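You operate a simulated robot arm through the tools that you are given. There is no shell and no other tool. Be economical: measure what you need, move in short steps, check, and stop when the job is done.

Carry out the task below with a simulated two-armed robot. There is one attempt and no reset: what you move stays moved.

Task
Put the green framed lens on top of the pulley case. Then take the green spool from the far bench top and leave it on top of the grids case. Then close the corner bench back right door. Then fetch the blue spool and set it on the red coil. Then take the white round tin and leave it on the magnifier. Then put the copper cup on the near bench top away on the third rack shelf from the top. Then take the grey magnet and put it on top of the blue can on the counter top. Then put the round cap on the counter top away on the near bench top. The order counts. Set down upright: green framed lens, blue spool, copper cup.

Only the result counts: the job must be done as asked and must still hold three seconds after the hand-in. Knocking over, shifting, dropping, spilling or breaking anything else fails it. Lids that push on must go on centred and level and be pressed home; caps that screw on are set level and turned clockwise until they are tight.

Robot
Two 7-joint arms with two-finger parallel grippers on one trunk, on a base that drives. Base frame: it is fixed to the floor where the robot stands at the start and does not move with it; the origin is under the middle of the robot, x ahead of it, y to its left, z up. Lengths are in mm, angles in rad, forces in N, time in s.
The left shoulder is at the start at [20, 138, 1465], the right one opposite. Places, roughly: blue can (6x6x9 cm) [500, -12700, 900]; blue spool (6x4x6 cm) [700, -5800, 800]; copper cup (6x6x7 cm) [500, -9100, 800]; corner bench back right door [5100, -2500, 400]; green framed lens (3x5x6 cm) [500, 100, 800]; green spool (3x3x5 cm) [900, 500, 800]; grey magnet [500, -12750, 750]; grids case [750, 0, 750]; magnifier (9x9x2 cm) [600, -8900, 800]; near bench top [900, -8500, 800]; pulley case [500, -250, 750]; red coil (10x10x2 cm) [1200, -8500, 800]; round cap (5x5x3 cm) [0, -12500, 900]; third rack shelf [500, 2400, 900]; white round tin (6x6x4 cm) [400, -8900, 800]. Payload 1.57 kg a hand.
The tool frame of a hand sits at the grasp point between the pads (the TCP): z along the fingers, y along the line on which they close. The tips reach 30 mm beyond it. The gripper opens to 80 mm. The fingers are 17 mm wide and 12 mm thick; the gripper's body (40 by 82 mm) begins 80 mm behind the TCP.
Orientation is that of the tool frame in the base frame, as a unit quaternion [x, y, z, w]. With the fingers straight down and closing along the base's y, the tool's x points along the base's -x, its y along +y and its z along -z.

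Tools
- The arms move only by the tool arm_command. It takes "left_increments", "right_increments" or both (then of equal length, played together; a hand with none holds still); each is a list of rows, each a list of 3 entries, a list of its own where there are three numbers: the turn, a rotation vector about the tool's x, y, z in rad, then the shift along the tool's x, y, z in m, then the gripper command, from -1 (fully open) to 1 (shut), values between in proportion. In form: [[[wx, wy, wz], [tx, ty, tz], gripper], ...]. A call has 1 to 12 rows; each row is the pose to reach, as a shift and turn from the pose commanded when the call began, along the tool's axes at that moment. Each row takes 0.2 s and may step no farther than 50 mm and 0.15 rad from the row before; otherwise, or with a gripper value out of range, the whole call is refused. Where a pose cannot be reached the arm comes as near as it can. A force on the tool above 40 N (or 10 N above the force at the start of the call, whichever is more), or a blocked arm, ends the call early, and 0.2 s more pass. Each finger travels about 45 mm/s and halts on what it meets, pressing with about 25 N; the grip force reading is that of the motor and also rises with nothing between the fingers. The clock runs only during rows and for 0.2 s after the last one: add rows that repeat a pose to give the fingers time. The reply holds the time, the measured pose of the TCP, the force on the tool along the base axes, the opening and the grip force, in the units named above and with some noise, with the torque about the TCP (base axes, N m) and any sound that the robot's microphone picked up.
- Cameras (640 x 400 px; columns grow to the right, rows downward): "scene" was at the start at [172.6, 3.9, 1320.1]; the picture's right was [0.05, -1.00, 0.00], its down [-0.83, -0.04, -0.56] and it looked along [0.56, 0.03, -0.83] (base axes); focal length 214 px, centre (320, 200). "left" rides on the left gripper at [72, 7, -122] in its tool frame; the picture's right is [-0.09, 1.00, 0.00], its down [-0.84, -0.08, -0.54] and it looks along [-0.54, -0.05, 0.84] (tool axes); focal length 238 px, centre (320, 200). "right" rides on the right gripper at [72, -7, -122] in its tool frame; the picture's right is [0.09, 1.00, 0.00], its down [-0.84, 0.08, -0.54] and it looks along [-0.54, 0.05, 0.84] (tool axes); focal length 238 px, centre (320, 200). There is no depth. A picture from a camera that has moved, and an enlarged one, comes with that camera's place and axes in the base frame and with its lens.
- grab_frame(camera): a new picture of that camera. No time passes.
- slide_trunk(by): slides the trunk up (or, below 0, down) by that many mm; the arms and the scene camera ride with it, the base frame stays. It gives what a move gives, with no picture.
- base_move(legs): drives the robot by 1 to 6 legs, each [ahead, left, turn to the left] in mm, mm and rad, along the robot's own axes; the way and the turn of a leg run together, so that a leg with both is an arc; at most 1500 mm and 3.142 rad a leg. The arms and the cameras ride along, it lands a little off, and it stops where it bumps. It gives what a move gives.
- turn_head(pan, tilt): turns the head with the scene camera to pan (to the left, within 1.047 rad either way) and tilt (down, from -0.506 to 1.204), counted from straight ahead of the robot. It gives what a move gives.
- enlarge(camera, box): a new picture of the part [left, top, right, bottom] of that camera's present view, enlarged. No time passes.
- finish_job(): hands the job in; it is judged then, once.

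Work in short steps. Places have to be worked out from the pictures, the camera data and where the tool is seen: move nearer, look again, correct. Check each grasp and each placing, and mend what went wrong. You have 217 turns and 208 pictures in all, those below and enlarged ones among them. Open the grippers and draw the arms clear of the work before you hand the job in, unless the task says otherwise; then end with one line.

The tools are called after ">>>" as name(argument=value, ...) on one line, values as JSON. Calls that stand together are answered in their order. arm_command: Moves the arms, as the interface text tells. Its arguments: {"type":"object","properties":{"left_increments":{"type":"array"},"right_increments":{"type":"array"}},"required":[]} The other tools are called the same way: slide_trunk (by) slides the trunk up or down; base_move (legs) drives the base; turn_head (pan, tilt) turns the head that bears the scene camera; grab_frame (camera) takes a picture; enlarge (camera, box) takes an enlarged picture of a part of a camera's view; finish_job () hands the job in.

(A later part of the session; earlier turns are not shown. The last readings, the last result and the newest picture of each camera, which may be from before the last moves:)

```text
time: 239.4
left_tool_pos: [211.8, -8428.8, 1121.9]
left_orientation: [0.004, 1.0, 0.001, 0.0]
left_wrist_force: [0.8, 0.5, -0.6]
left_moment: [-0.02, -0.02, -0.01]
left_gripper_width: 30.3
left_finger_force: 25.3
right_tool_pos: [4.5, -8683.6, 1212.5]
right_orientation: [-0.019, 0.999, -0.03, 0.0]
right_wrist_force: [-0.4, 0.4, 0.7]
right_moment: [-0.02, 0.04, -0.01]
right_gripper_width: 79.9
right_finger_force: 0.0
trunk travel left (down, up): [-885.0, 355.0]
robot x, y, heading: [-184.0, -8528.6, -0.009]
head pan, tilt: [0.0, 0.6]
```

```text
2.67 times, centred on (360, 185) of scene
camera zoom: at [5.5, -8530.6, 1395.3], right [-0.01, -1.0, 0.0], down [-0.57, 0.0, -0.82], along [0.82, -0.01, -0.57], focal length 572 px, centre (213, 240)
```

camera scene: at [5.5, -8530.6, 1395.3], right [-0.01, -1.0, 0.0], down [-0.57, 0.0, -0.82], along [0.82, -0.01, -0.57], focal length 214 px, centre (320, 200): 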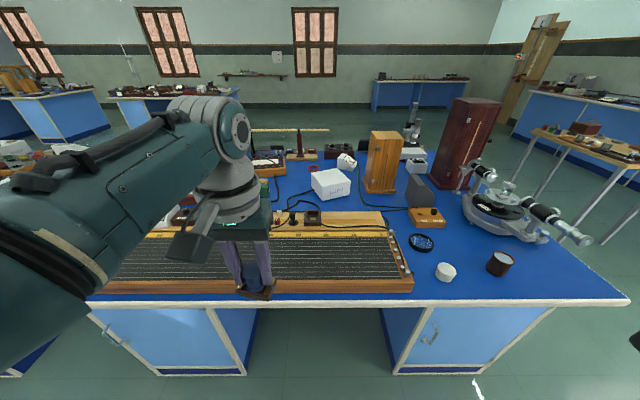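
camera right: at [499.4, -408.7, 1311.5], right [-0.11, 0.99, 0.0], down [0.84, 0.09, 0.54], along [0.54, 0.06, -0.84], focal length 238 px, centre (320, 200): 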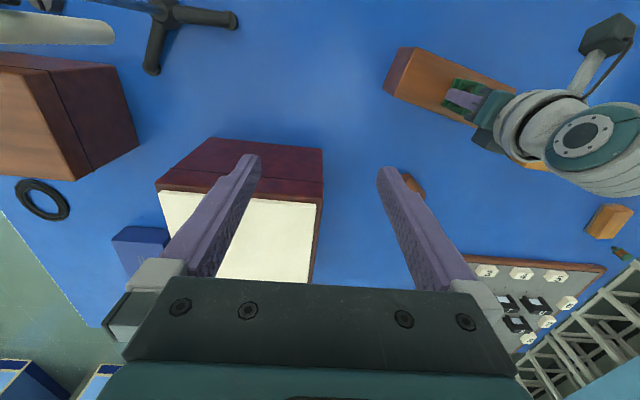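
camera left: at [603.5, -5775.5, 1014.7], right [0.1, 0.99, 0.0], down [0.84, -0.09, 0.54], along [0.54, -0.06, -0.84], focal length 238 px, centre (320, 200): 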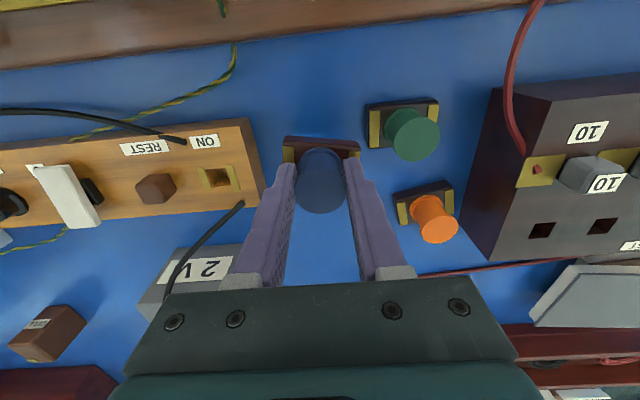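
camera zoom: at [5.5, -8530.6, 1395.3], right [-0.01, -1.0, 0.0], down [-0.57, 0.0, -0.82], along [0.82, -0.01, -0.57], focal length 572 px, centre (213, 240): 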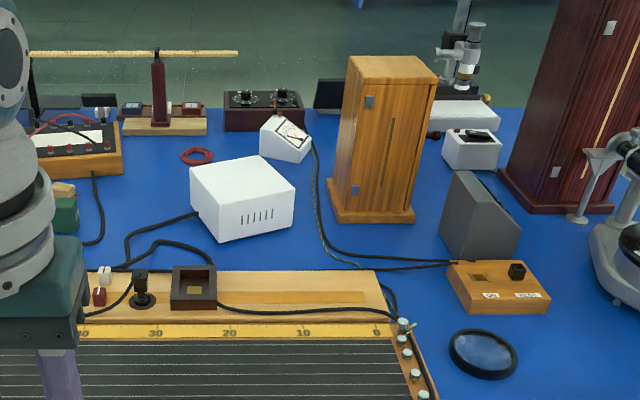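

The red coil is a ring at ≈(1180,−8507), better reached from the bench's far side. I go through the gap at y≈−7300 and around to the far side, facing −x.

>>> base_move(legs=[[0, 1230, 0.008], [1450, 0, 0], [1050, 0, 0], [0, 0, 3.14], [0, 1080, 0]])

>>> turn_head(pan=0, tilt=0.5)

>>> grab_frame(camera="scene")

```text
time: 270.2
left_tool_pos: [2111.1, -8430.3, 1122.2]
left_orientation: [0.998, 0.069, 0.0, 0.0]
left_wrist_force: [0.1, 0.2, -1.5]
left_moment: [0.01, -0.04, 0.0]
left_gripper_width: 30.5
left_finger_force: 25.0
right_tool_pos: [2279.2, -8149.7, 1212.0]
right_orientation: [0.995, 0.092, -0.001, -0.029]
right_wrist_force: [0.5, 0.4, 0.0]
right_moment: [0.01, 0.0, -0.02]
right_gripper_width: 80.1
right_finger_force: 0.0
trunk travel left (down, up): [-885.0, 355.0]
robot x, y, heading: [2490.0, -8275.0, -3.002]
head pan, tilt: [0.0, 0.6]
```

```text
time: 270.9
left_tool_pos: [2111.0, -8431.4, 1122.6]
left_orientation: [0.998, 0.068, 0.0, 0.0]
left_wrist_force: [-0.2, -0.7, -1.0]
left_moment: [0.0, 0.02, -0.01]
left_gripper_width: 30.5
left_finger_force: 24.8
right_tool_pos: [2278.5, -8149.8, 1212.7]
right_orientation: [0.995, 0.092, -0.002, -0.028]
right_wrist_force: [0.3, 0.8, 0.8]
right_moment: [0.01, 0.01, 0.01]
right_gripper_width: 79.8
right_finger_force: 0.1
trunk travel left (down, up): [-885.0, 355.0]
robot x, y, heading: [2491.4, -8277.8, -3.006]
head pan, tilt: [0.0, 0.499]
```

```text
151 pictures are left
camera scene: at [2301.3, -8299.7, 1404.4], right [-0.14, 0.99, 0.0], down [0.47, 0.07, -0.88], along [-0.87, -0.12, -0.48], focal length 214 px, centre (320, 200)
```

scene: 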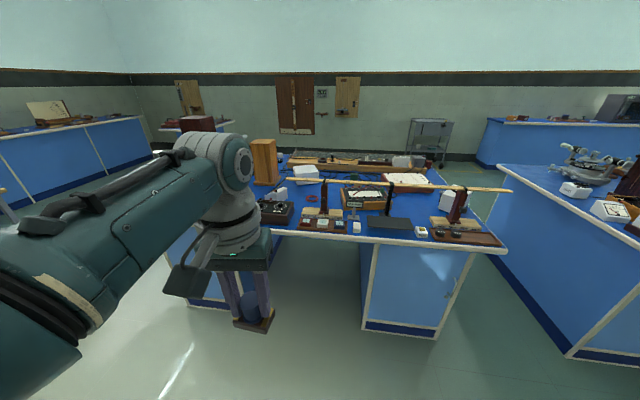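

The coil is visible near (312,197) behind the front instruments. Enlarging.

>>> enlarge(camera="scene", box=[240, 130, 480, 280])

```text
2.67 times, centred on (360, 205) of scene
camera zoom: at [2301.3, -8299.7, 1404.4], right [-0.14, 0.99, 0.0], down [0.47, 0.07, -0.88], along [-0.87, -0.12, -0.48], focal length 572 px, centre (213, 187)
```

zoom: 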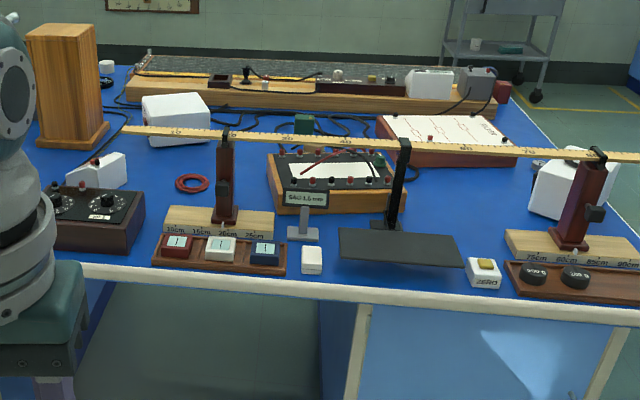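

The metre stick sits at z≈1000, x≈1380, ending near y≈−8593. I'll come in with the left arm just beyond its end: base to about (1700,−8600), heading ≈2.95, then look.

>>> base_move(legs=[[539, 250, 0], [0, 0, -0.329], [285, 55, 0]])

>>> turn_head(pan=0, tilt=0.9)

>>> grab_frame(camera="scene")

>>> grab_frame(camera="left")

```text
time: 276.8
left_tool_pos: [1290.5, -8631.6, 1121.4]
left_orientation: [0.996, -0.091, 0.002, 0.0]
left_wrist_force: [-0.3, -0.5, -1.7]
left_moment: [-0.01, -0.01, -0.03]
left_gripper_width: 30.5
left_finger_force: 24.9
right_tool_pos: [1537.4, -8417.4, 1212.1]
right_orientation: [0.997, -0.068, 0.003, -0.029]
right_wrist_force: [-0.2, 0.7, 0.3]
right_moment: [0.03, 0.01, -0.01]
right_gripper_width: 80.0
right_finger_force: 0.1
trunk travel left (down, up): [-885.0, 355.0]
robot x, y, heading: [1694.8, -8604.5, 2.962]
head pan, tilt: [0.0, 0.499]
```

```text
time: 277.7
left_tool_pos: [1289.2, -8630.8, 1123.1]
left_orientation: [0.996, -0.09, 0.001, 0.0]
left_wrist_force: [0.0, -0.2, -1.0]
left_moment: [0.04, -0.01, 0.0]
left_gripper_width: 30.4
left_finger_force: 25.1
right_tool_pos: [1536.7, -8416.9, 1211.9]
right_orientation: [0.997, -0.068, 0.004, -0.029]
right_wrist_force: [-1.4, -0.6, 0.5]
right_moment: [-0.01, 0.0, 0.0]
right_gripper_width: 79.8
right_finger_force: 0.1
trunk travel left (down, up): [-885.0, 355.0]
robot x, y, heading: [1699.1, -8595.9, 2.964]
head pan, tilt: [0.0, 0.901]
```

```text
149 pictures are left
camera scene: at [1526.5, -8569.0, 1370.6], right [0.18, 0.98, 0.0], down [0.77, -0.14, -0.62], along [-0.61, 0.11, -0.78], focal length 214 px, centre (320, 200)
```

scene: 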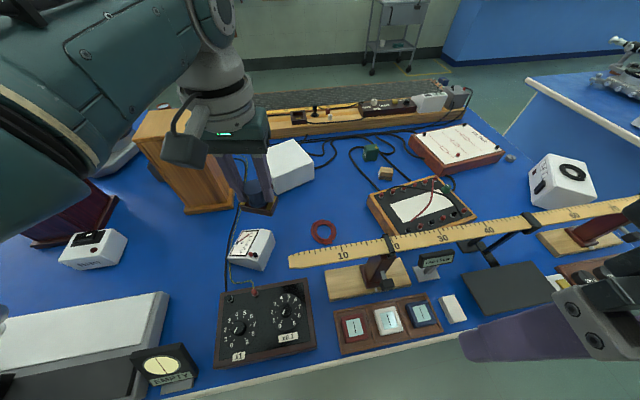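

```text
148 pictures are left
camera left: at [1359.4, -8651.6, 1244.4], right [-0.27, -0.96, 0.0], down [-0.81, 0.23, 0.54], along [-0.52, 0.15, -0.84], focal length 238 px, centre (320, 200)
```

left: 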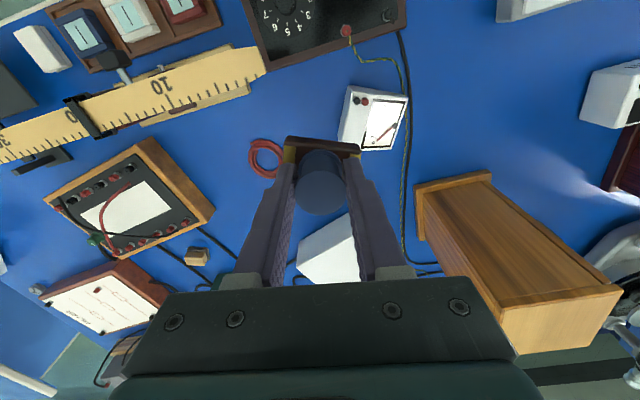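

Coil ≈(1212,−8500). I lift the right hand out of the way of the stick, advance the base 128, and swing the spool over the coil at height.

>>> arm_command(right_increments=[[[0, 0, 0], [0.005, 0, -0.04], -1], [[0, 0, 0], [0.01, 0, -0.08], -1], [[0, 0, 0], [0.015, 0, -0.12], -1]])

>>> base_move(legs=[[128, 17, 0]])

>>> grab_frame(camera="left")

```text
time: 278.5
left_tool_pos: [1289.6, -8631.0, 1122.1]
left_orientation: [0.996, -0.091, 0.001, 0.0]
left_wrist_force: [0.1, 0.5, -0.9]
left_moment: [-0.02, 0.02, -0.01]
left_gripper_width: 30.5
left_finger_force: 24.9
right_tool_pos: [1529.6, -8426.8, 1333.3]
right_orientation: [0.997, -0.068, 0.003, -0.029]
right_wrist_force: [1.2, 0.4, 0.1]
right_moment: [-0.01, 0.01, 0.0]
right_gripper_width: 80.1
right_finger_force: 0.1
right hand out of reach, approached as far as the arm can: row 1, 2, 3
trunk travel left (down, up): [-885.0, 355.0]
robot x, y, heading: [1697.1, -8600.0, 2.962]
head pan, tilt: [0.0, 0.901]
```

```text
time: 279.8
left_tool_pos: [1162.3, -8625.5, 1122.9]
left_orientation: [0.996, -0.092, 0.001, 0.001]
left_wrist_force: [0.0, 0.5, -1.2]
left_moment: [0.02, 0.03, 0.02]
left_gripper_width: 30.6
left_finger_force: 25.1
right_tool_pos: [1402.1, -8421.7, 1332.2]
right_orientation: [0.997, -0.07, 0.004, -0.029]
right_wrist_force: [-0.3, 0.9, 0.2]
right_moment: [0.02, 0.0, -0.03]
right_gripper_width: 79.9
right_finger_force: 0.0
trunk travel left (down, up): [-885.0, 355.0]
robot x, y, heading: [1570.5, -8595.5, 2.956]
head pan, tilt: [0.0, 0.901]
```

```text
147 pictures are left
camera left: at [1232.0, -8645.3, 1244.3], right [-0.27, -0.96, 0.0], down [-0.81, 0.23, 0.54], along [-0.52, 0.15, -0.84], focal length 238 px, centre (320, 200)
```

left: 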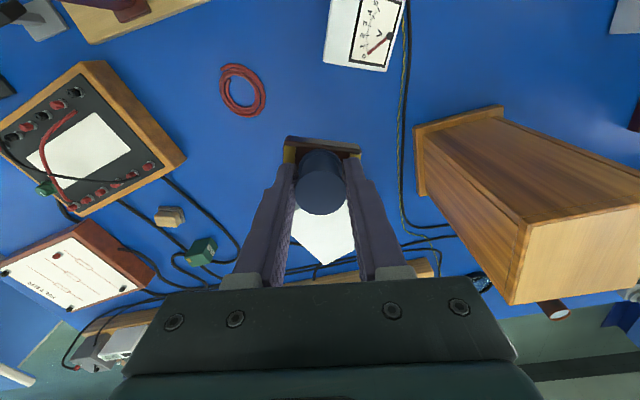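

Coil at ≈(1209,−8502). I swing the spool over it at this height.

>>> arm_command(left_increments=[[[0, 0, 0], [0.008, -0.043, 0], 1], [[0, 0, 0], [0.016, -0.087, 0], 1], [[0, 0, 0], [0.0234, -0.13, 0], 1], [[0, 0, 0], [0.0234, -0.13, 0], 1]])

>>> slide_trunk(by=-130)

>>> grab_frame(camera="left")

>>> grab_frame(camera="scene")

```text
time: 280.8
left_tool_pos: [1201.0, -8510.8, 1117.0]
left_orientation: [0.997, -0.083, 0.0, 0.006]
left_wrist_force: [0.3, 0.3, -0.9]
left_moment: [-0.01, 0.01, -0.02]
left_gripper_width: 30.7
left_finger_force: 25.2
right_tool_pos: [1400.0, -8421.4, 1332.1]
right_orientation: [0.997, -0.068, 0.003, -0.028]
right_wrist_force: [0.1, -0.3, -0.7]
right_moment: [0.02, -0.01, 0.01]
right_gripper_width: 80.2
right_finger_force: 0.0
trunk travel left (down, up): [-885.0, 355.0]
robot x, y, heading: [1568.9, -8597.3, 2.962]
head pan, tilt: [0.0, 0.901]
```

```text
time: 282.4
left_tool_pos: [1201.5, -8510.4, 986.9]
left_orientation: [0.996, -0.085, 0.0, 0.006]
left_wrist_force: [-1.2, -0.1, 0.2]
left_moment: [-0.02, 0.01, 0.01]
left_gripper_width: 30.3
left_finger_force: 24.8
right_tool_pos: [1401.1, -8421.7, 1202.1]
right_orientation: [0.997, -0.068, 0.002, -0.029]
right_wrist_force: [-0.4, -0.3, -0.2]
right_moment: [0.03, -0.01, -0.02]
right_gripper_width: 79.7
right_finger_force: 0.0
trunk travel left (down, up): [-755.0, 485.0]
robot x, y, heading: [1571.8, -8595.0, 2.957]
head pan, tilt: [0.0, 0.901]
```

```text
146 pictures are left
camera left: at [1271.7, -8527.5, 1108.7], right [-0.26, -0.97, 0.01], down [-0.81, 0.22, 0.54], along [-0.52, 0.13, -0.84], focal length 238 px, centre (320, 200)
```

left: 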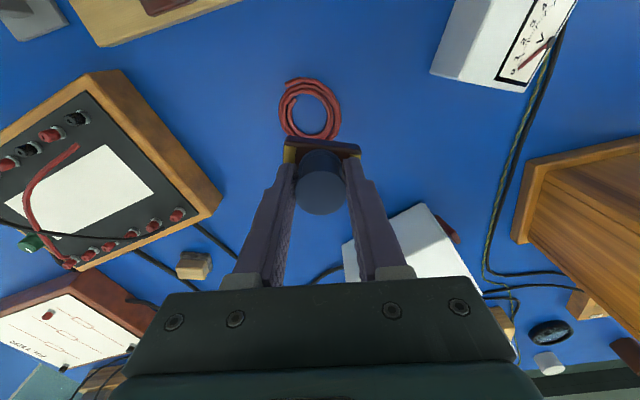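

```text
145 pictures are left
camera scene: at [1403.7, -8540.7, 1245.0], right [0.46, 0.89, 0.0], down [0.66, -0.34, -0.66], along [-0.59, 0.31, -0.75], focal length 214 px, centre (320, 200)
```

scene: 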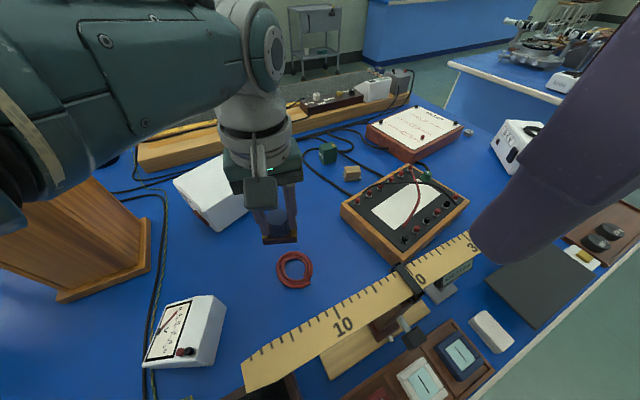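

Coil centre ≈(1214,−8504), inner hole ~43 mm, so the spool's 57 mm base will span it. I lower the trunk 50 more and centre at z≈895.

>>> slide_trunk(by=-50)

>>> arm_command(left_increments=[[[0, 0, 0], [0.0112, -0.0084, 0], 1], [[0, 0, 0], [0.0112, -0.0084, 0.03], 1], [[0, 0, 0], [0.0112, -0.0084, 0.042], 1], [[0, 0, 0], [0.0112, -0.0084, 0.042], 1]])

>>> grab_frame(camera="left")

```text
time: 283.3
left_tool_pos: [1201.8, -8509.5, 935.5]
left_orientation: [0.996, -0.085, 0.0, 0.006]
left_wrist_force: [0.8, -0.3, -1.5]
left_moment: [-0.02, -0.02, -0.01]
left_gripper_width: 30.4
left_finger_force: 24.3
right_tool_pos: [1402.2, -8419.8, 1152.8]
right_orientation: [0.997, -0.069, 0.003, -0.028]
right_wrist_force: [0.1, 0.4, 0.1]
right_moment: [-0.01, -0.01, 0.01]
right_gripper_width: 79.8
right_finger_force: 0.1
trunk travel left (down, up): [-705.0, 535.0]
robot x, y, heading: [1568.5, -8599.1, 2.961]
head pan, tilt: [0.0, 0.901]
```

```text
time: 284.5
left_tool_pos: [1199.4, -8518.3, 910.7]
left_orientation: [0.997, -0.07, -0.009, 0.007]
left_wrist_force: [0.2, 1.1, -0.5]
left_moment: [-0.02, -0.02, 0.01]
left_gripper_width: 30.8
left_finger_force: 25.0
left hand out of reach, approached as far as the arm can: row 2, 3, 4
right_tool_pos: [1401.3, -8421.7, 1152.2]
right_orientation: [0.997, -0.069, 0.003, -0.029]
right_wrist_force: [0.5, -0.2, 0.0]
right_moment: [0.01, 0.01, -0.03]
right_gripper_width: 80.0
right_finger_force: 0.1
trunk travel left (down, up): [-705.0, 535.0]
robot x, y, heading: [1568.3, -8597.0, 2.963]
head pan, tilt: [0.0, 0.901]
stopped in row 4 (left hand): the arm was blocked; the commanded pose is now the measured one
```

```text
144 pictures are left
camera left: at [1271.5, -8534.3, 1032.3], right [-0.23, -0.97, 0.02], down [-0.81, 0.2, 0.55], along [-0.54, 0.11, -0.83], focal length 238 px, centre (320, 200)
```

left: 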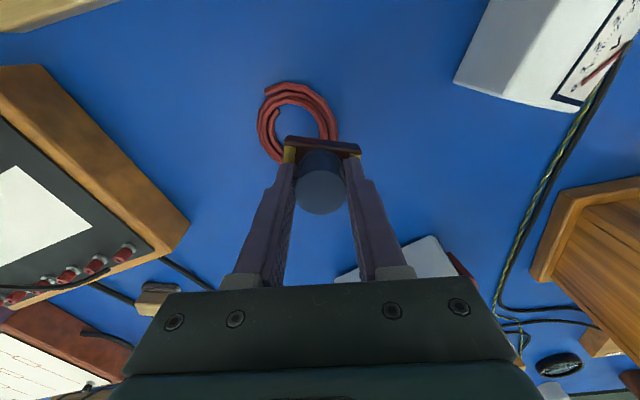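

The arm hits a limit when reaching across. I lift 80 mm and turn the base −0.21 rad so the coil falls on the left hand's own side.

>>> arm_command(left_increments=[[[0, 0, 0], [0, 0.02, -0.04], 1], [[0, 0, 0], [0, 0.05, -0.08], 1]])

>>> base_move(legs=[[0, 0, -0.21]])

>>> grab_frame(camera="left")

>>> grab_frame(camera="scene")

```text
time: 285.1
left_tool_pos: [1200.8, -8561.1, 991.2]
left_orientation: [0.997, -0.075, -0.004, 0.007]
left_wrist_force: [-0.4, 0.1, -1.4]
left_moment: [-0.01, 0.05, 0.02]
left_gripper_width: 30.5
left_finger_force: 24.7
right_tool_pos: [1401.7, -8421.3, 1151.9]
right_orientation: [0.997, -0.069, 0.003, -0.029]
right_wrist_force: [-0.3, 0.6, 0.3]
right_moment: [0.01, 0.01, 0.01]
right_gripper_width: 79.9
right_finger_force: 0.0
trunk travel left (down, up): [-705.0, 535.0]
robot x, y, heading: [1571.0, -8597.7, 2.96]
head pan, tilt: [0.0, 0.901]
```

```text
time: 286.3
left_tool_pos: [1215.1, -8482.6, 990.4]
left_orientation: [0.983, -0.181, -0.005, 0.007]
left_wrist_force: [-0.6, -0.2, -1.1]
left_moment: [0.01, -0.02, 0.01]
left_gripper_width: 30.8
left_finger_force: 25.3
right_tool_pos: [1441.3, -8390.0, 1153.1]
right_orientation: [0.984, -0.175, 0.005, -0.029]
right_wrist_force: [0.7, 0.1, 0.5]
right_moment: [-0.01, 0.01, -0.02]
right_gripper_width: 80.0
right_finger_force: 0.0
trunk travel left (down, up): [-705.0, 535.0]
robot x, y, heading: [1569.7, -8595.7, 2.748]
head pan, tilt: [0.0, 0.901]
```

```text
143 pictures are left
camera left: at [1282.2, -8514.4, 1112.4], right [-0.44, -0.9, 0.01], down [-0.75, 0.38, 0.55], along [-0.5, 0.23, -0.84], focal length 238 px, centre (320, 200)
```

left: 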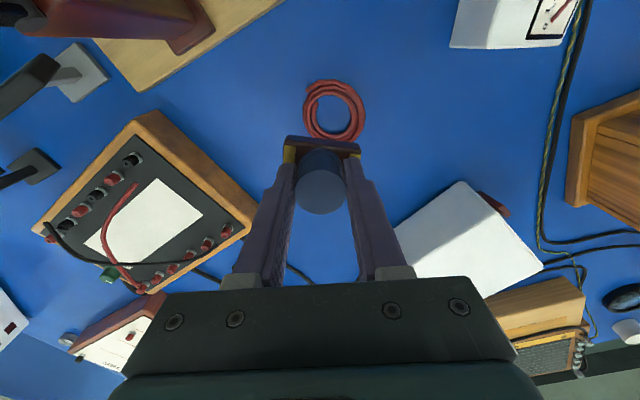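

```text
142 pictures are left
camera scene: at [1409.8, -8527.4, 1190.6], right [0.39, 0.92, 0.0], down [0.72, -0.3, -0.62], along [-0.57, 0.24, -0.78], focal length 214 px, centre (320, 200)
```

scene: 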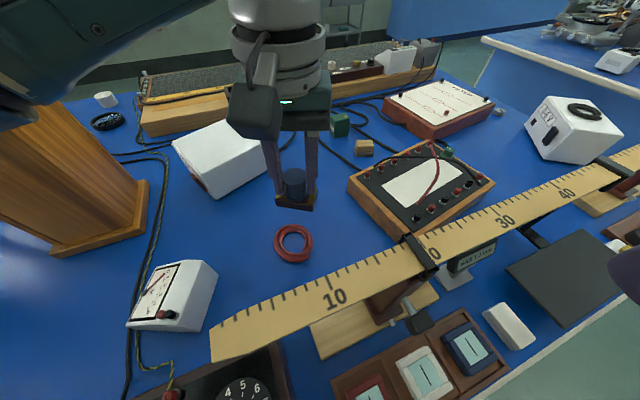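

Coil ≈(1212,−8504.5). I shift over, level, and descend to z≈900.

>>> arm_command(left_increments=[[[0.0155, 0.007, 0], [0.0054, 0.0214, 0.02], 1], [[0.0155, 0.007, 0], [0.0054, 0.0214, 0.06], 1], [[0.0155, 0.007, 0], [0.0054, 0.0214, 0.09], 1], [[0.0155, 0.007, 0], [0.0054, 0.0214, 0.09], 1]])

>>> grab_frame(camera="left")

>>> grab_frame(camera="scene")

```text
time: 287.3
left_tool_pos: [1211.0, -8506.2, 897.4]
left_orientation: [0.983, -0.183, -0.001, -0.001]
left_wrist_force: [-0.4, -0.3, -0.3]
left_moment: [0.01, 0.02, -0.01]
left_gripper_width: 30.5
left_finger_force: 24.9
right_tool_pos: [1441.8, -8389.6, 1153.4]
right_orientation: [0.984, -0.174, 0.006, -0.028]
right_wrist_force: [0.2, -0.3, -0.1]
right_moment: [0.02, 0.01, 0.02]
right_gripper_width: 80.1
right_finger_force: 0.2
trunk travel left (down, up): [-705.0, 535.0]
robot x, y, heading: [1571.0, -8590.6, 2.74]
head pan, tilt: [0.0, 0.901]
```

```text
141 pictures are left
camera left: at [1275.4, -8538.9, 1020.3], right [-0.44, -0.9, 0.0], down [-0.75, 0.37, 0.54], along [-0.49, 0.24, -0.84], focal length 238 px, centre (320, 200)
```

left: 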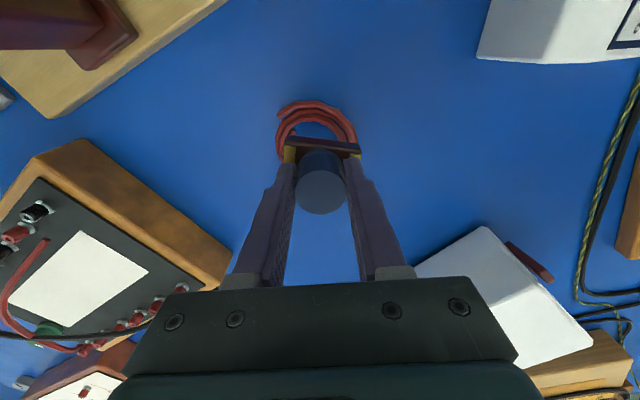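

```text
140 pictures are left
camera scene: at [1409.8, -8527.4, 1190.6], right [0.39, 0.92, 0.0], down [0.72, -0.3, -0.62], along [-0.57, 0.24, -0.78], focal length 214 px, centre (320, 200)
```

scene: 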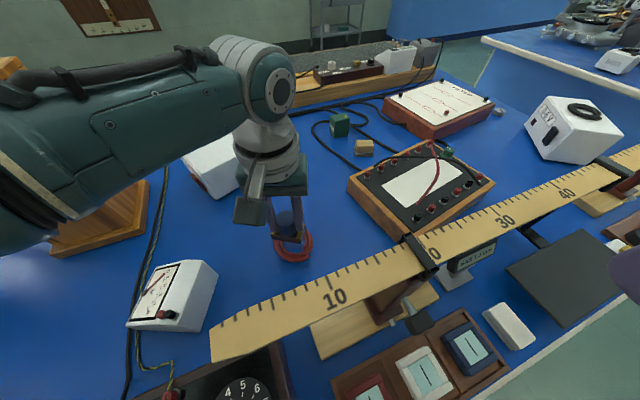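

Well centred. I descend in small steps to contact.

>>> arm_command(left_increments=[[[0, 0, 0], [0.002, 0, 0.015], 1], [[0, 0, 0], [0.002, 0, 0.021], 1], [[0, 0, 0], [0.002, 0, 0.024], 1], [[0, 0, 0], [0.002, 0, 0.026], 1]])

>>> grab_frame(camera="left")

```text
time: 288.3
left_tool_pos: [1212.6, -8505.0, 875.0]
left_orientation: [0.983, -0.182, -0.001, -0.001]
left_wrist_force: [-0.4, -0.2, 0.0]
left_moment: [-0.01, -0.02, -0.01]
left_gripper_width: 30.4
left_finger_force: 25.0
right_tool_pos: [1442.9, -8390.1, 1152.7]
right_orientation: [0.984, -0.175, 0.006, -0.028]
right_wrist_force: [-0.6, -0.3, 0.7]
right_moment: [0.0, -0.01, -0.02]
right_gripper_width: 80.0
right_finger_force: 0.0
trunk travel left (down, up): [-705.0, 535.0]
robot x, y, heading: [1568.4, -8592.4, 2.751]
head pan, tilt: [0.0, 0.901]
```

```text
139 pictures are left
camera left: at [1278.0, -8538.6, 996.6], right [-0.44, -0.9, 0.0], down [-0.75, 0.37, 0.54], along [-0.49, 0.24, -0.84], focal length 238 px, centre (320, 200)
```

left: 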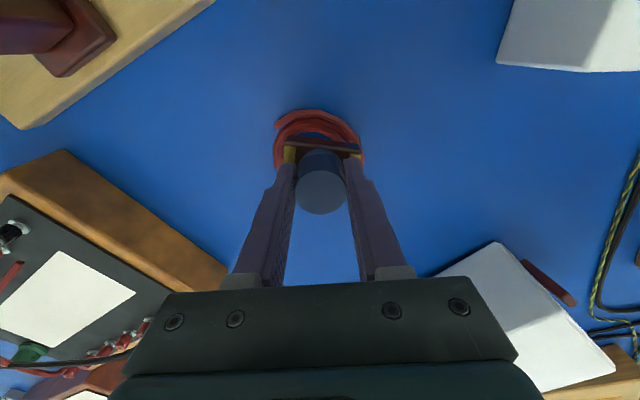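

Still centred. Continue down gently.

>>> arm_command(left_increments=[[[0, 0, 0], [0.001, 0, 0.002], 1], [[0, 0, 0], [0.001, 0, 0.004], 1], [[0, 0, 0], [0.001, 0, 0.006], 1]])

```text
time: 289.1
left_tool_pos: [1213.6, -8505.9, 868.3]
left_orientation: [0.983, -0.182, -0.001, -0.001]
left_wrist_force: [-0.8, 0.4, -1.2]
left_moment: [-0.03, 0.01, 0.01]
left_gripper_width: 30.4
left_finger_force: 25.4
right_tool_pos: [1442.4, -8390.0, 1153.5]
right_orientation: [0.984, -0.175, 0.006, -0.028]
right_wrist_force: [-0.4, -0.4, -0.1]
right_moment: [-0.02, 0.0, 0.0]
right_gripper_width: 80.3
right_finger_force: 0.0
trunk travel left (down, up): [-705.0, 535.0]
robot x, y, heading: [1567.6, -8596.7, 2.751]
head pan, tilt: [0.0, 0.901]
```

No contact yet at 868; continue.

>>> arm_command(left_increments=[[[0, 0, 0], [0, 0, 0.002], 1], [[0, 0, 0], [0, 0, 0.004], 1], [[0, 0, 0], [0, 0, 0.005], 1], [[0, 0, 0], [0, 0, 0.006], 1]])

>>> grab_frame(camera="left")

```text
time: 290.1
left_tool_pos: [1214.1, -8506.3, 862.5]
left_orientation: [0.983, -0.181, -0.001, 0.0]
left_wrist_force: [4.3, -1.7, 15.0]
left_moment: [-0.13, -0.12, -0.02]
left_gripper_width: 30.2
left_finger_force: 24.9
right_tool_pos: [1442.5, -8389.9, 1153.6]
right_orientation: [0.984, -0.174, 0.005, -0.028]
right_wrist_force: [-0.5, -1.1, 0.3]
right_moment: [-0.01, 0.02, 0.01]
right_gripper_width: 80.0
right_finger_force: 0.0
trunk travel left (down, up): [-705.0, 535.0]
robot x, y, heading: [1572.3, -8596.9, 2.749]
head pan, tilt: [0.0, 0.901]
```

```text
138 pictures are left
camera left: at [1279.4, -8539.4, 985.7], right [-0.44, -0.9, 0.0], down [-0.75, 0.37, 0.54], along [-0.49, 0.24, -0.84], focal length 238 px, centre (320, 200)
```

left: 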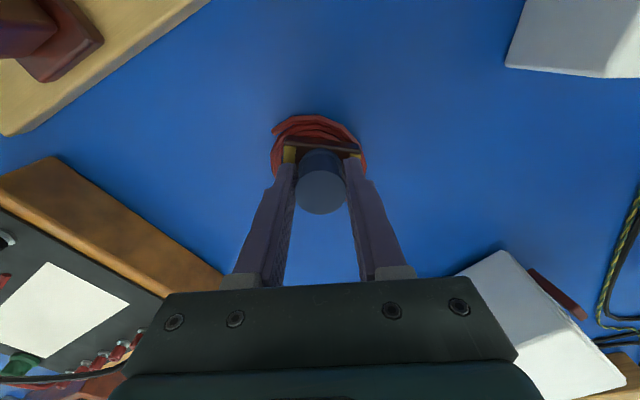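

Contact at 15 N (coil top ≈809). I open and lift straight up.

>>> arm_command(left_increments=[[[0, 0, 0], [0, 0, 0], 0.1], [[0, 0, 0], [0, 0, 0], -0.4], [[0, 0, 0], [0, 0, 0], -0.5], [[0, 0, 0], [0, 0, -0.03], -0.5], [[0, 0, 0], [0, 0, -0.08], -0.5], [[0, 0, 0], [0, 0, -0.12], -0.5]])

>>> grab_frame(camera="left")

>>> enlarge(camera="scene", box=[220, 180, 380, 290])

```text
time: 291.5
left_tool_pos: [1215.0, -8509.9, 981.5]
left_orientation: [0.983, -0.181, 0.0, -0.001]
left_wrist_force: [-0.7, 0.1, -0.5]
left_moment: [0.02, 0.0, 0.02]
left_gripper_width: 59.9
left_finger_force: 0.1
right_tool_pos: [1443.2, -8390.1, 1152.7]
right_orientation: [0.984, -0.174, 0.006, -0.028]
right_wrist_force: [-0.3, 0.0, -1.1]
right_moment: [0.0, -0.01, -0.01]
right_gripper_width: 80.0
right_finger_force: 0.1
trunk travel left (down, up): [-705.0, 535.0]
robot x, y, heading: [1569.1, -8595.1, 2.746]
head pan, tilt: [0.0, 0.901]
```

```text
137 pictures are left
camera left: at [1280.1, -8542.6, 1102.8], right [-0.44, -0.9, 0.0], down [-0.75, 0.37, 0.54], along [-0.49, 0.24, -0.84], focal length 238 px, centre (320, 200)
```

left: 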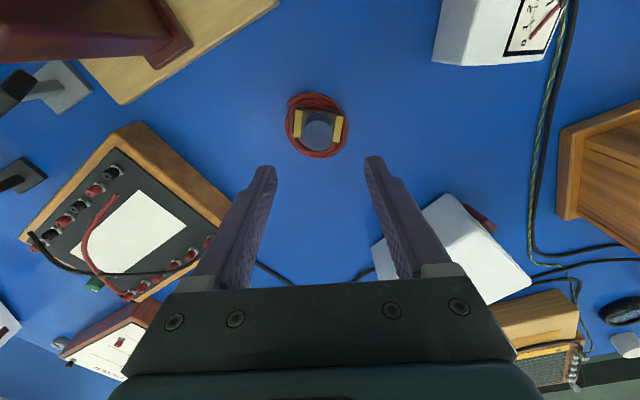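

```text
3.64 times, centred on (300, 235) of scene
camera zoom: at [1409.7, -8527.4, 1190.6], right [0.39, 0.92, 0.0], down [0.72, -0.3, -0.62], along [-0.57, 0.24, -0.78], focal length 780 px, centre (393, 73)
```

zoom: 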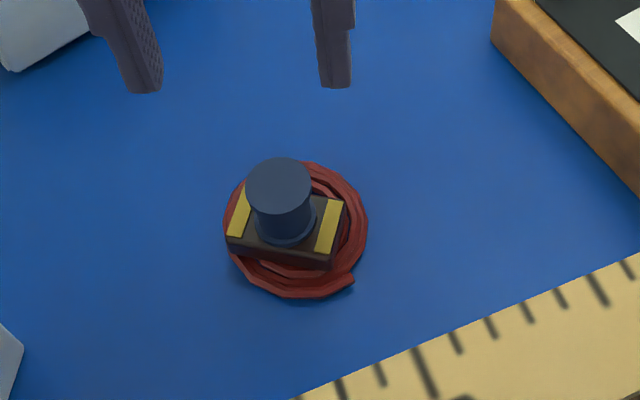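

Spool sits on the coil. Next the white tin. I raise the trunk, back out the way I came, and return to the near aisle.

>>> slide_trunk(by=130)

>>> base_move(legs=[[-700, 0, 0], [0, 0, 0.395], [0, -1500, 0], [1400, 0, 0], [1000, 0, 0]])

```text
time: 293.0
left_tool_pos: [1215.2, -8509.7, 1110.6]
left_orientation: [0.983, -0.181, -0.001, -0.001]
left_wrist_force: [0.9, 0.2, -0.1]
left_moment: [-0.02, -0.05, 0.02]
left_gripper_width: 60.0
left_finger_force: 0.1
right_tool_pos: [1442.8, -8390.5, 1283.5]
right_orientation: [0.984, -0.175, 0.007, -0.028]
right_wrist_force: [-0.5, -0.1, 0.6]
right_moment: [0.0, 0.03, -0.01]
right_gripper_width: 80.0
right_finger_force: 0.0
trunk travel left (down, up): [-835.0, 405.0]
robot x, y, heading: [1568.1, -8591.2, 2.747]
head pan, tilt: [0.0, 0.901]
```

```text
time: 316.5
left_tool_pos: [-621.5, -7558.4, 1109.5]
left_orientation: [0.999, 0.043, -0.001, -0.001]
left_wrist_force: [0.5, 0.2, -0.3]
left_moment: [-0.01, -0.04, -0.03]
left_gripper_width: 59.9
left_finger_force: 0.1
right_tool_pos: [-468.9, -7352.7, 1282.1]
right_orientation: [0.998, 0.05, 0.001, -0.03]
right_wrist_force: [0.6, 0.2, -0.6]
right_moment: [0.0, -0.03, -0.01]
right_gripper_width: 80.2
right_finger_force: 0.0
trunk travel left (down, up): [-835.0, 405.0]
robot x, y, heading: [-264.6, -7481.0, -3.087]
head pan, tilt: [0.0, 0.901]
```

I slide down the aisle to y≈−8950 and turn to face the bench.

>>> base_move(legs=[[0, 1490, 0], [0, 0, 3.0]])

>>> turn_head(pan=0, tilt=0.8)

>>> grab_frame(camera="scene")

```text
time: 330.9
left_tool_pos: [187.0, -8973.9, 1109.6]
left_orientation: [0.051, 0.999, -0.001, 0.0]
left_wrist_force: [0.2, 0.6, -0.5]
left_moment: [0.03, -0.03, -0.03]
left_gripper_width: 60.1
left_finger_force: 0.1
right_tool_pos: [-0.2, -9149.9, 1283.5]
right_orientation: [0.044, 0.999, -0.029, -0.003]
right_wrist_force: [0.0, -0.2, -0.3]
right_moment: [-0.01, -0.03, -0.01]
right_gripper_width: 80.1
right_finger_force: 0.0
trunk travel left (down, up): [-835.0, 405.0]
robot x, y, heading: [-178.7, -8982.2, -0.13]
head pan, tilt: [0.0, 0.901]
```

```text
time: 331.6
left_tool_pos: [186.9, -8973.5, 1110.2]
left_orientation: [0.05, 0.999, 0.0, 0.001]
left_wrist_force: [-1.0, -0.4, -0.4]
left_moment: [0.01, 0.03, 0.03]
left_gripper_width: 60.1
left_finger_force: 0.1
right_tool_pos: [-0.3, -9148.4, 1283.6]
right_orientation: [0.045, 0.999, -0.029, -0.004]
right_wrist_force: [-1.0, 0.2, 0.9]
right_moment: [0.0, -0.04, 0.01]
right_gripper_width: 80.0
right_finger_force: 0.0
trunk travel left (down, up): [-835.0, 405.0]
robot x, y, heading: [-176.0, -8982.3, -0.132]
head pan, tilt: [0.0, 0.799]
```

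```text
135 pictures are left
camera scene: at [3.2, -9007.4, 1328.5], right [-0.13, -0.99, 0.0], down [-0.71, 0.1, -0.7], along [0.69, -0.09, -0.72], focal length 214 px, centre (320, 200)
```

scene: 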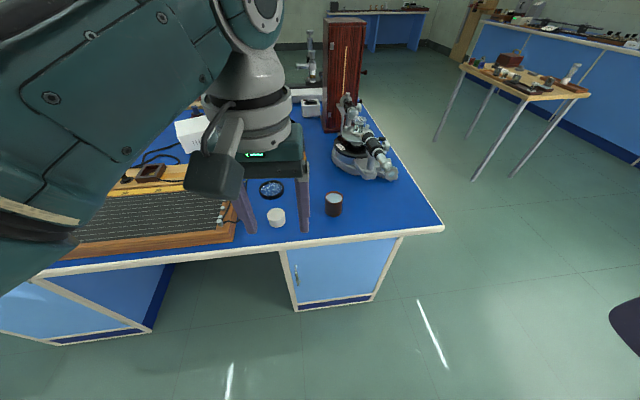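

Tin ≈(440,−8928), magnifier ≈(579,−8907), cup ≈(466,−9113). I drive to about (210,−9000), heading 0.

>>> base_move(legs=[[0, 0, 0.132], [386, -18, 0]])

>>> slide_trunk(by=-130)

>>> grab_frame(camera="left")

>>> grab_frame(camera="scene")

```text
time: 334.6
left_tool_pos: [567.7, -8950.0, 1110.9]
left_orientation: [-0.011, 1.0, -0.001, 0.0]
left_wrist_force: [0.8, -0.8, 0.3]
left_moment: [0.0, -0.01, 0.01]
left_gripper_width: 60.0
left_finger_force: 0.1
right_tool_pos: [403.3, -9146.5, 1282.1]
right_orientation: [-0.018, 0.999, -0.029, -0.001]
right_wrist_force: [-0.2, -0.3, -1.5]
right_moment: [-0.03, 0.01, -0.02]
right_gripper_width: 80.2
right_finger_force: 0.1
trunk travel left (down, up): [-835.0, 405.0]
robot x, y, heading: [208.4, -9004.3, -0.009]
head pan, tilt: [0.0, 0.799]
```

```text
time: 336.2
left_tool_pos: [568.1, -8948.9, 981.2]
left_orientation: [-0.011, 1.0, -0.001, 0.002]
left_wrist_force: [-0.6, 0.0, 0.6]
left_moment: [-0.01, 0.03, 0.01]
left_gripper_width: 60.2
left_finger_force: 0.0
right_tool_pos: [404.0, -9145.2, 1152.1]
right_orientation: [-0.018, 0.999, -0.029, -0.002]
right_wrist_force: [-0.4, -1.0, -1.0]
right_moment: [0.0, -0.01, -0.02]
right_gripper_width: 80.1
right_finger_force: 0.1
trunk travel left (down, up): [-705.0, 535.0]
robot x, y, heading: [206.1, -9000.5, -0.009]
head pan, tilt: [0.0, 0.799]
```

```text
134 pictures are left
camera left: at [496.4, -8944.5, 1102.3], right [0.07, 1.0, 0.0], down [0.84, -0.06, 0.54], along [0.54, -0.04, -0.84], focal length 238 px, centre (320, 200)
```

left: 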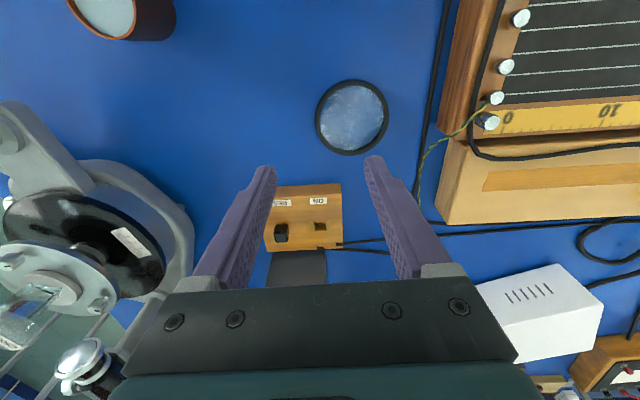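

```text
133 pictures are left
camera scene: at [390.0, -9005.1, 1198.5], right [-0.01, -1.0, 0.0], down [-0.72, 0.01, -0.7], along [0.7, -0.01, -0.72], focal length 214 px, centre (320, 200)
```

scene: 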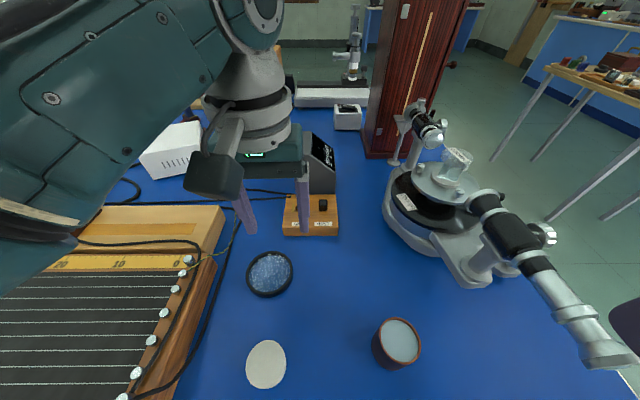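

Tin ≈(432,−8934), magnifier ≈(569,−8912). I bring the left hand, fully open, above the tin.

>>> arm_command(left_increments=[[[0, 0, 0], [0.034, 0.004, 0.0], -1], [[0, 0, 0], [0.068, 0.009, 0.02], -1], [[0, 0, 0], [0.102, 0.014, 0.04], -1], [[0, 0, 0], [0.136, 0.018, 0.06], -1]])

>>> grab_frame(camera="left")

```text
time: 337.2
left_tool_pos: [430.3, -8935.3, 918.6]
left_orientation: [-0.011, 1.0, -0.001, 0.001]
left_wrist_force: [-0.6, 0.2, 0.4]
left_moment: [0.02, -0.04, 0.0]
left_gripper_width: 80.0
left_finger_force: 0.2
right_tool_pos: [403.5, -9145.9, 1153.2]
right_orientation: [-0.019, 0.999, -0.029, -0.001]
right_wrist_force: [0.5, -0.1, 0.1]
right_moment: [0.0, 0.04, -0.01]
right_gripper_width: 79.8
right_finger_force: 0.2
trunk travel left (down, up): [-705.0, 535.0]
robot x, y, heading: [207.7, -9006.7, -0.007]
head pan, tilt: [0.0, 0.799]
```

```text
132 pictures are left
camera left: at [358.7, -8931.3, 1040.8], right [0.07, 1.0, 0.0], down [0.84, -0.06, 0.54], along [0.54, -0.04, -0.84], focal length 238 px, centre (320, 200)
```

left: 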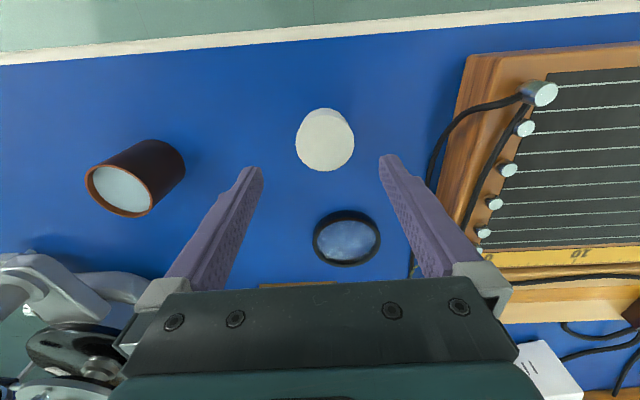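

Tin ≈(429.5,−8930.5), ~48 mm wide. I descend to z≈834 and grip.

>>> arm_command(left_increments=[[[0, 0, 0], [0, 0.0048, 0.04], -1], [[0, 0, 0], [0, 0.0048, 0.083], -1], [[0, 0, 0], [0, 0.0048, 0.083], 0], [[0, 0, 0], [0, 0.0048, 0.083], 1], [[0, 0, 0], [0, 0.0048, 0.083], 1], [[0, 0, 0], [0, 0.0048, 0.083], 1], [[0, 0, 0], [0, 0.0048, 0.083], 1]])

>>> grab_frame(camera="left")

```text
time: 338.8
left_tool_pos: [430.1, -8929.2, 836.9]
left_orientation: [-0.011, 1.0, -0.001, 0.001]
left_wrist_force: [0.3, 0.0, -0.2]
left_moment: [0.02, 0.01, 0.0]
left_gripper_width: 49.0
left_finger_force: 25.2
right_tool_pos: [403.9, -9145.4, 1153.6]
right_orientation: [-0.019, 0.999, -0.03, -0.001]
right_wrist_force: [-0.4, 0.2, -0.3]
right_moment: [0.02, 0.01, 0.02]
right_gripper_width: 80.0
right_finger_force: 0.0
trunk travel left (down, up): [-705.0, 535.0]
robot x, y, heading: [207.3, -9004.4, -0.01]
head pan, tilt: [0.0, 0.799]
```

```text
131 pictures are left
camera left: at [358.1, -8924.3, 959.0], right [0.07, 1.0, 0.0], down [0.84, -0.06, 0.54], along [0.54, -0.04, -0.84], focal length 238 px, centre (320, 200)
```

left: 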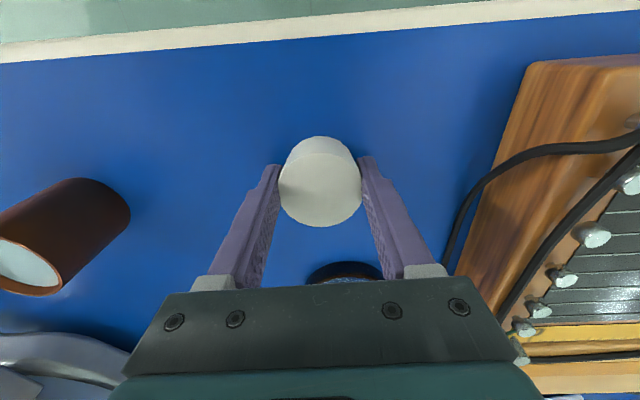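

Tin gripped. I lift and carry it above the magnifier.

>>> arm_command(left_increments=[[[0, 0, 0], [0, 0, -0.045], 1], [[0, 0, 0], [-0.03, 0.003, -0.068], 1], [[0, 0, 0], [-0.065, 0.007, -0.068], 1], [[0, 0, 0], [-0.1, 0.011, -0.068], 1], [[0, 0, 0], [-0.136, 0.014, -0.068], 1], [[0, 0, 0], [-0.136, 0.014, -0.068], 1]])

>>> grab_frame(camera="left")

>>> grab_frame(camera="scene")

```text
time: 340.2
left_tool_pos: [569.3, -8913.6, 906.9]
left_orientation: [-0.012, 1.0, -0.001, 0.0]
left_wrist_force: [0.8, 0.2, -0.1]
left_moment: [-0.02, 0.0, 0.0]
left_gripper_width: 49.2
left_finger_force: 25.0
right_tool_pos: [405.3, -9146.2, 1152.8]
right_orientation: [-0.019, 0.999, -0.03, -0.001]
right_wrist_force: [0.1, -0.5, 0.1]
right_moment: [0.0, -0.01, 0.01]
right_gripper_width: 80.0
right_finger_force: 0.1
trunk travel left (down, up): [-705.0, 535.0]
robot x, y, heading: [205.3, -9003.3, -0.009]
head pan, tilt: [0.0, 0.799]
```

```text
130 pictures are left
camera left: at [496.9, -8909.2, 1029.6], right [0.07, 1.0, 0.0], down [0.84, -0.06, 0.54], along [0.54, -0.04, -0.84], focal length 238 px, centre (320, 200)
```

left: 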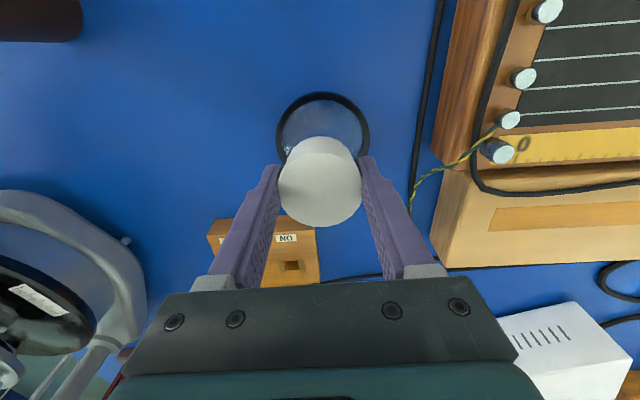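

```text
129 pictures are left
camera scene: at [389.9, -9005.1, 1198.5], right [-0.01, -1.0, 0.0], down [-0.72, 0.01, -0.7], along [0.7, -0.01, -0.72], focal length 214 px, centre (320, 200)
```

scene: 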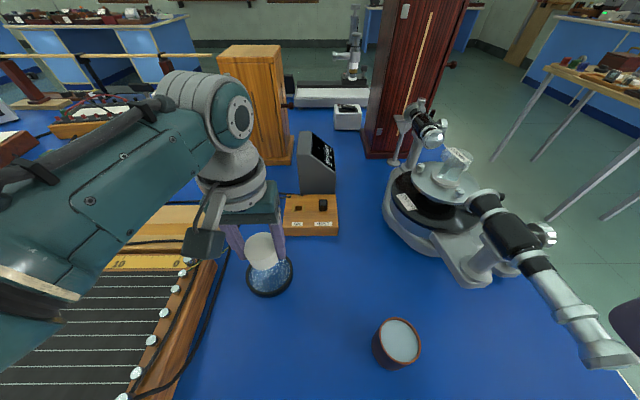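

Tin is centred over the magnifier. I descend in small steps.

>>> arm_command(left_increments=[[[0, 0, 0], [0.001, 0.002, 0.03], 1], [[0, 0, 0], [0.001, 0.002, 0.042], 1], [[0, 0, 0], [0.001, 0.002, 0.046], 1], [[0, 0, 0], [0.001, 0.002, 0.049], 1], [[0, 0, 0], [0.001, 0.002, 0.052], 1]])

```text
time: 341.4
left_tool_pos: [566.0, -8911.5, 853.0]
left_orientation: [-0.01, 1.0, 0.0, 0.0]
left_wrist_force: [-2.8, -0.4, 4.8]
left_moment: [0.04, 0.0, 0.03]
left_gripper_width: 48.9
left_finger_force: 25.0
right_tool_pos: [404.3, -9144.7, 1153.9]
right_orientation: [-0.018, 0.999, -0.029, -0.001]
right_wrist_force: [-0.1, 0.6, 0.2]
right_moment: [0.0, -0.01, -0.01]
right_gripper_width: 79.8
right_finger_force: 0.1
trunk travel left (down, up): [-705.0, 535.0]
robot x, y, heading: [206.6, -9004.0, -0.007]
head pan, tilt: [0.0, 0.799]
```

Contact at z≈853. I press 1 mm, release and lift.

>>> arm_command(left_increments=[[[0, 0, 0], [0, 0, 0.001], 1], [[0, 0, 0], [0, 0, 0.001], 0], [[0, 0, 0], [0, 0, 0.0], -1], [[0, 0, 0], [0, 0, 0.0], -1], [[0, 0, 0], [0, 0, -0.04], -1], [[0, 0, 0], [0, 0, -0.08], -1], [[0, 0, 0], [0, 0, -0.11], -1]])

>>> grab_frame(camera="left")

>>> enlarge(camera="scene", box=[220, 200, 440, 390])

```text
time: 343.0
left_tool_pos: [565.7, -8909.4, 963.8]
left_orientation: [-0.011, 1.0, -0.001, 0.0]
left_wrist_force: [0.1, 0.7, 0.6]
left_moment: [-0.04, 0.0, -0.01]
left_gripper_width: 79.8
left_finger_force: 0.2
right_tool_pos: [404.1, -9145.2, 1153.0]
right_orientation: [-0.018, 0.999, -0.029, -0.001]
right_wrist_force: [-0.8, -1.2, -0.4]
right_moment: [-0.01, 0.02, 0.07]
right_gripper_width: 79.8
right_finger_force: 0.0
trunk travel left (down, up): [-705.0, 535.0]
robot x, y, heading: [208.6, -9001.9, -0.006]
head pan, tilt: [0.0, 0.799]
```

```text
128 pictures are left
camera left: at [493.7, -8904.8, 1085.5], right [0.07, 1.0, 0.0], down [0.84, -0.06, 0.54], along [0.54, -0.04, -0.84], focal length 238 px, centre (320, 200)
```

left: 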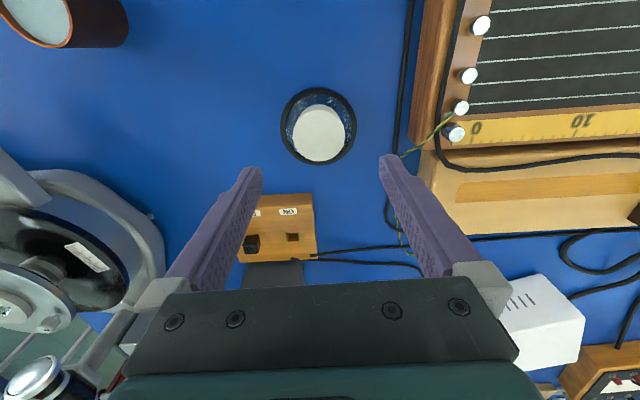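

```text
2.11 times, centred on (330, 295) of scene
camera zoom: at [389.9, -9005.1, 1198.5], right [-0.01, -1.0, 0.0], down [-0.72, 0.01, -0.7], along [0.7, -0.01, -0.72], focal length 452 px, centre (299, 0)
```

zoom: 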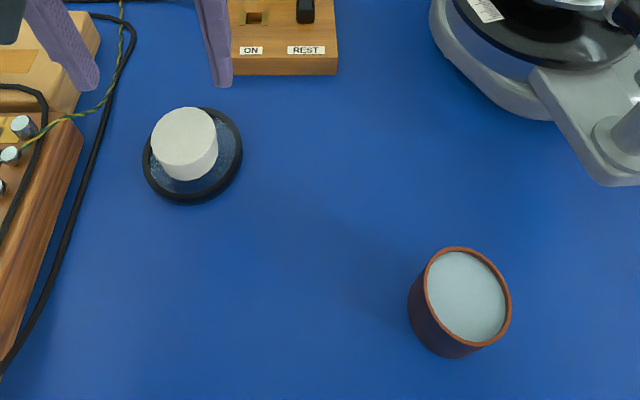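

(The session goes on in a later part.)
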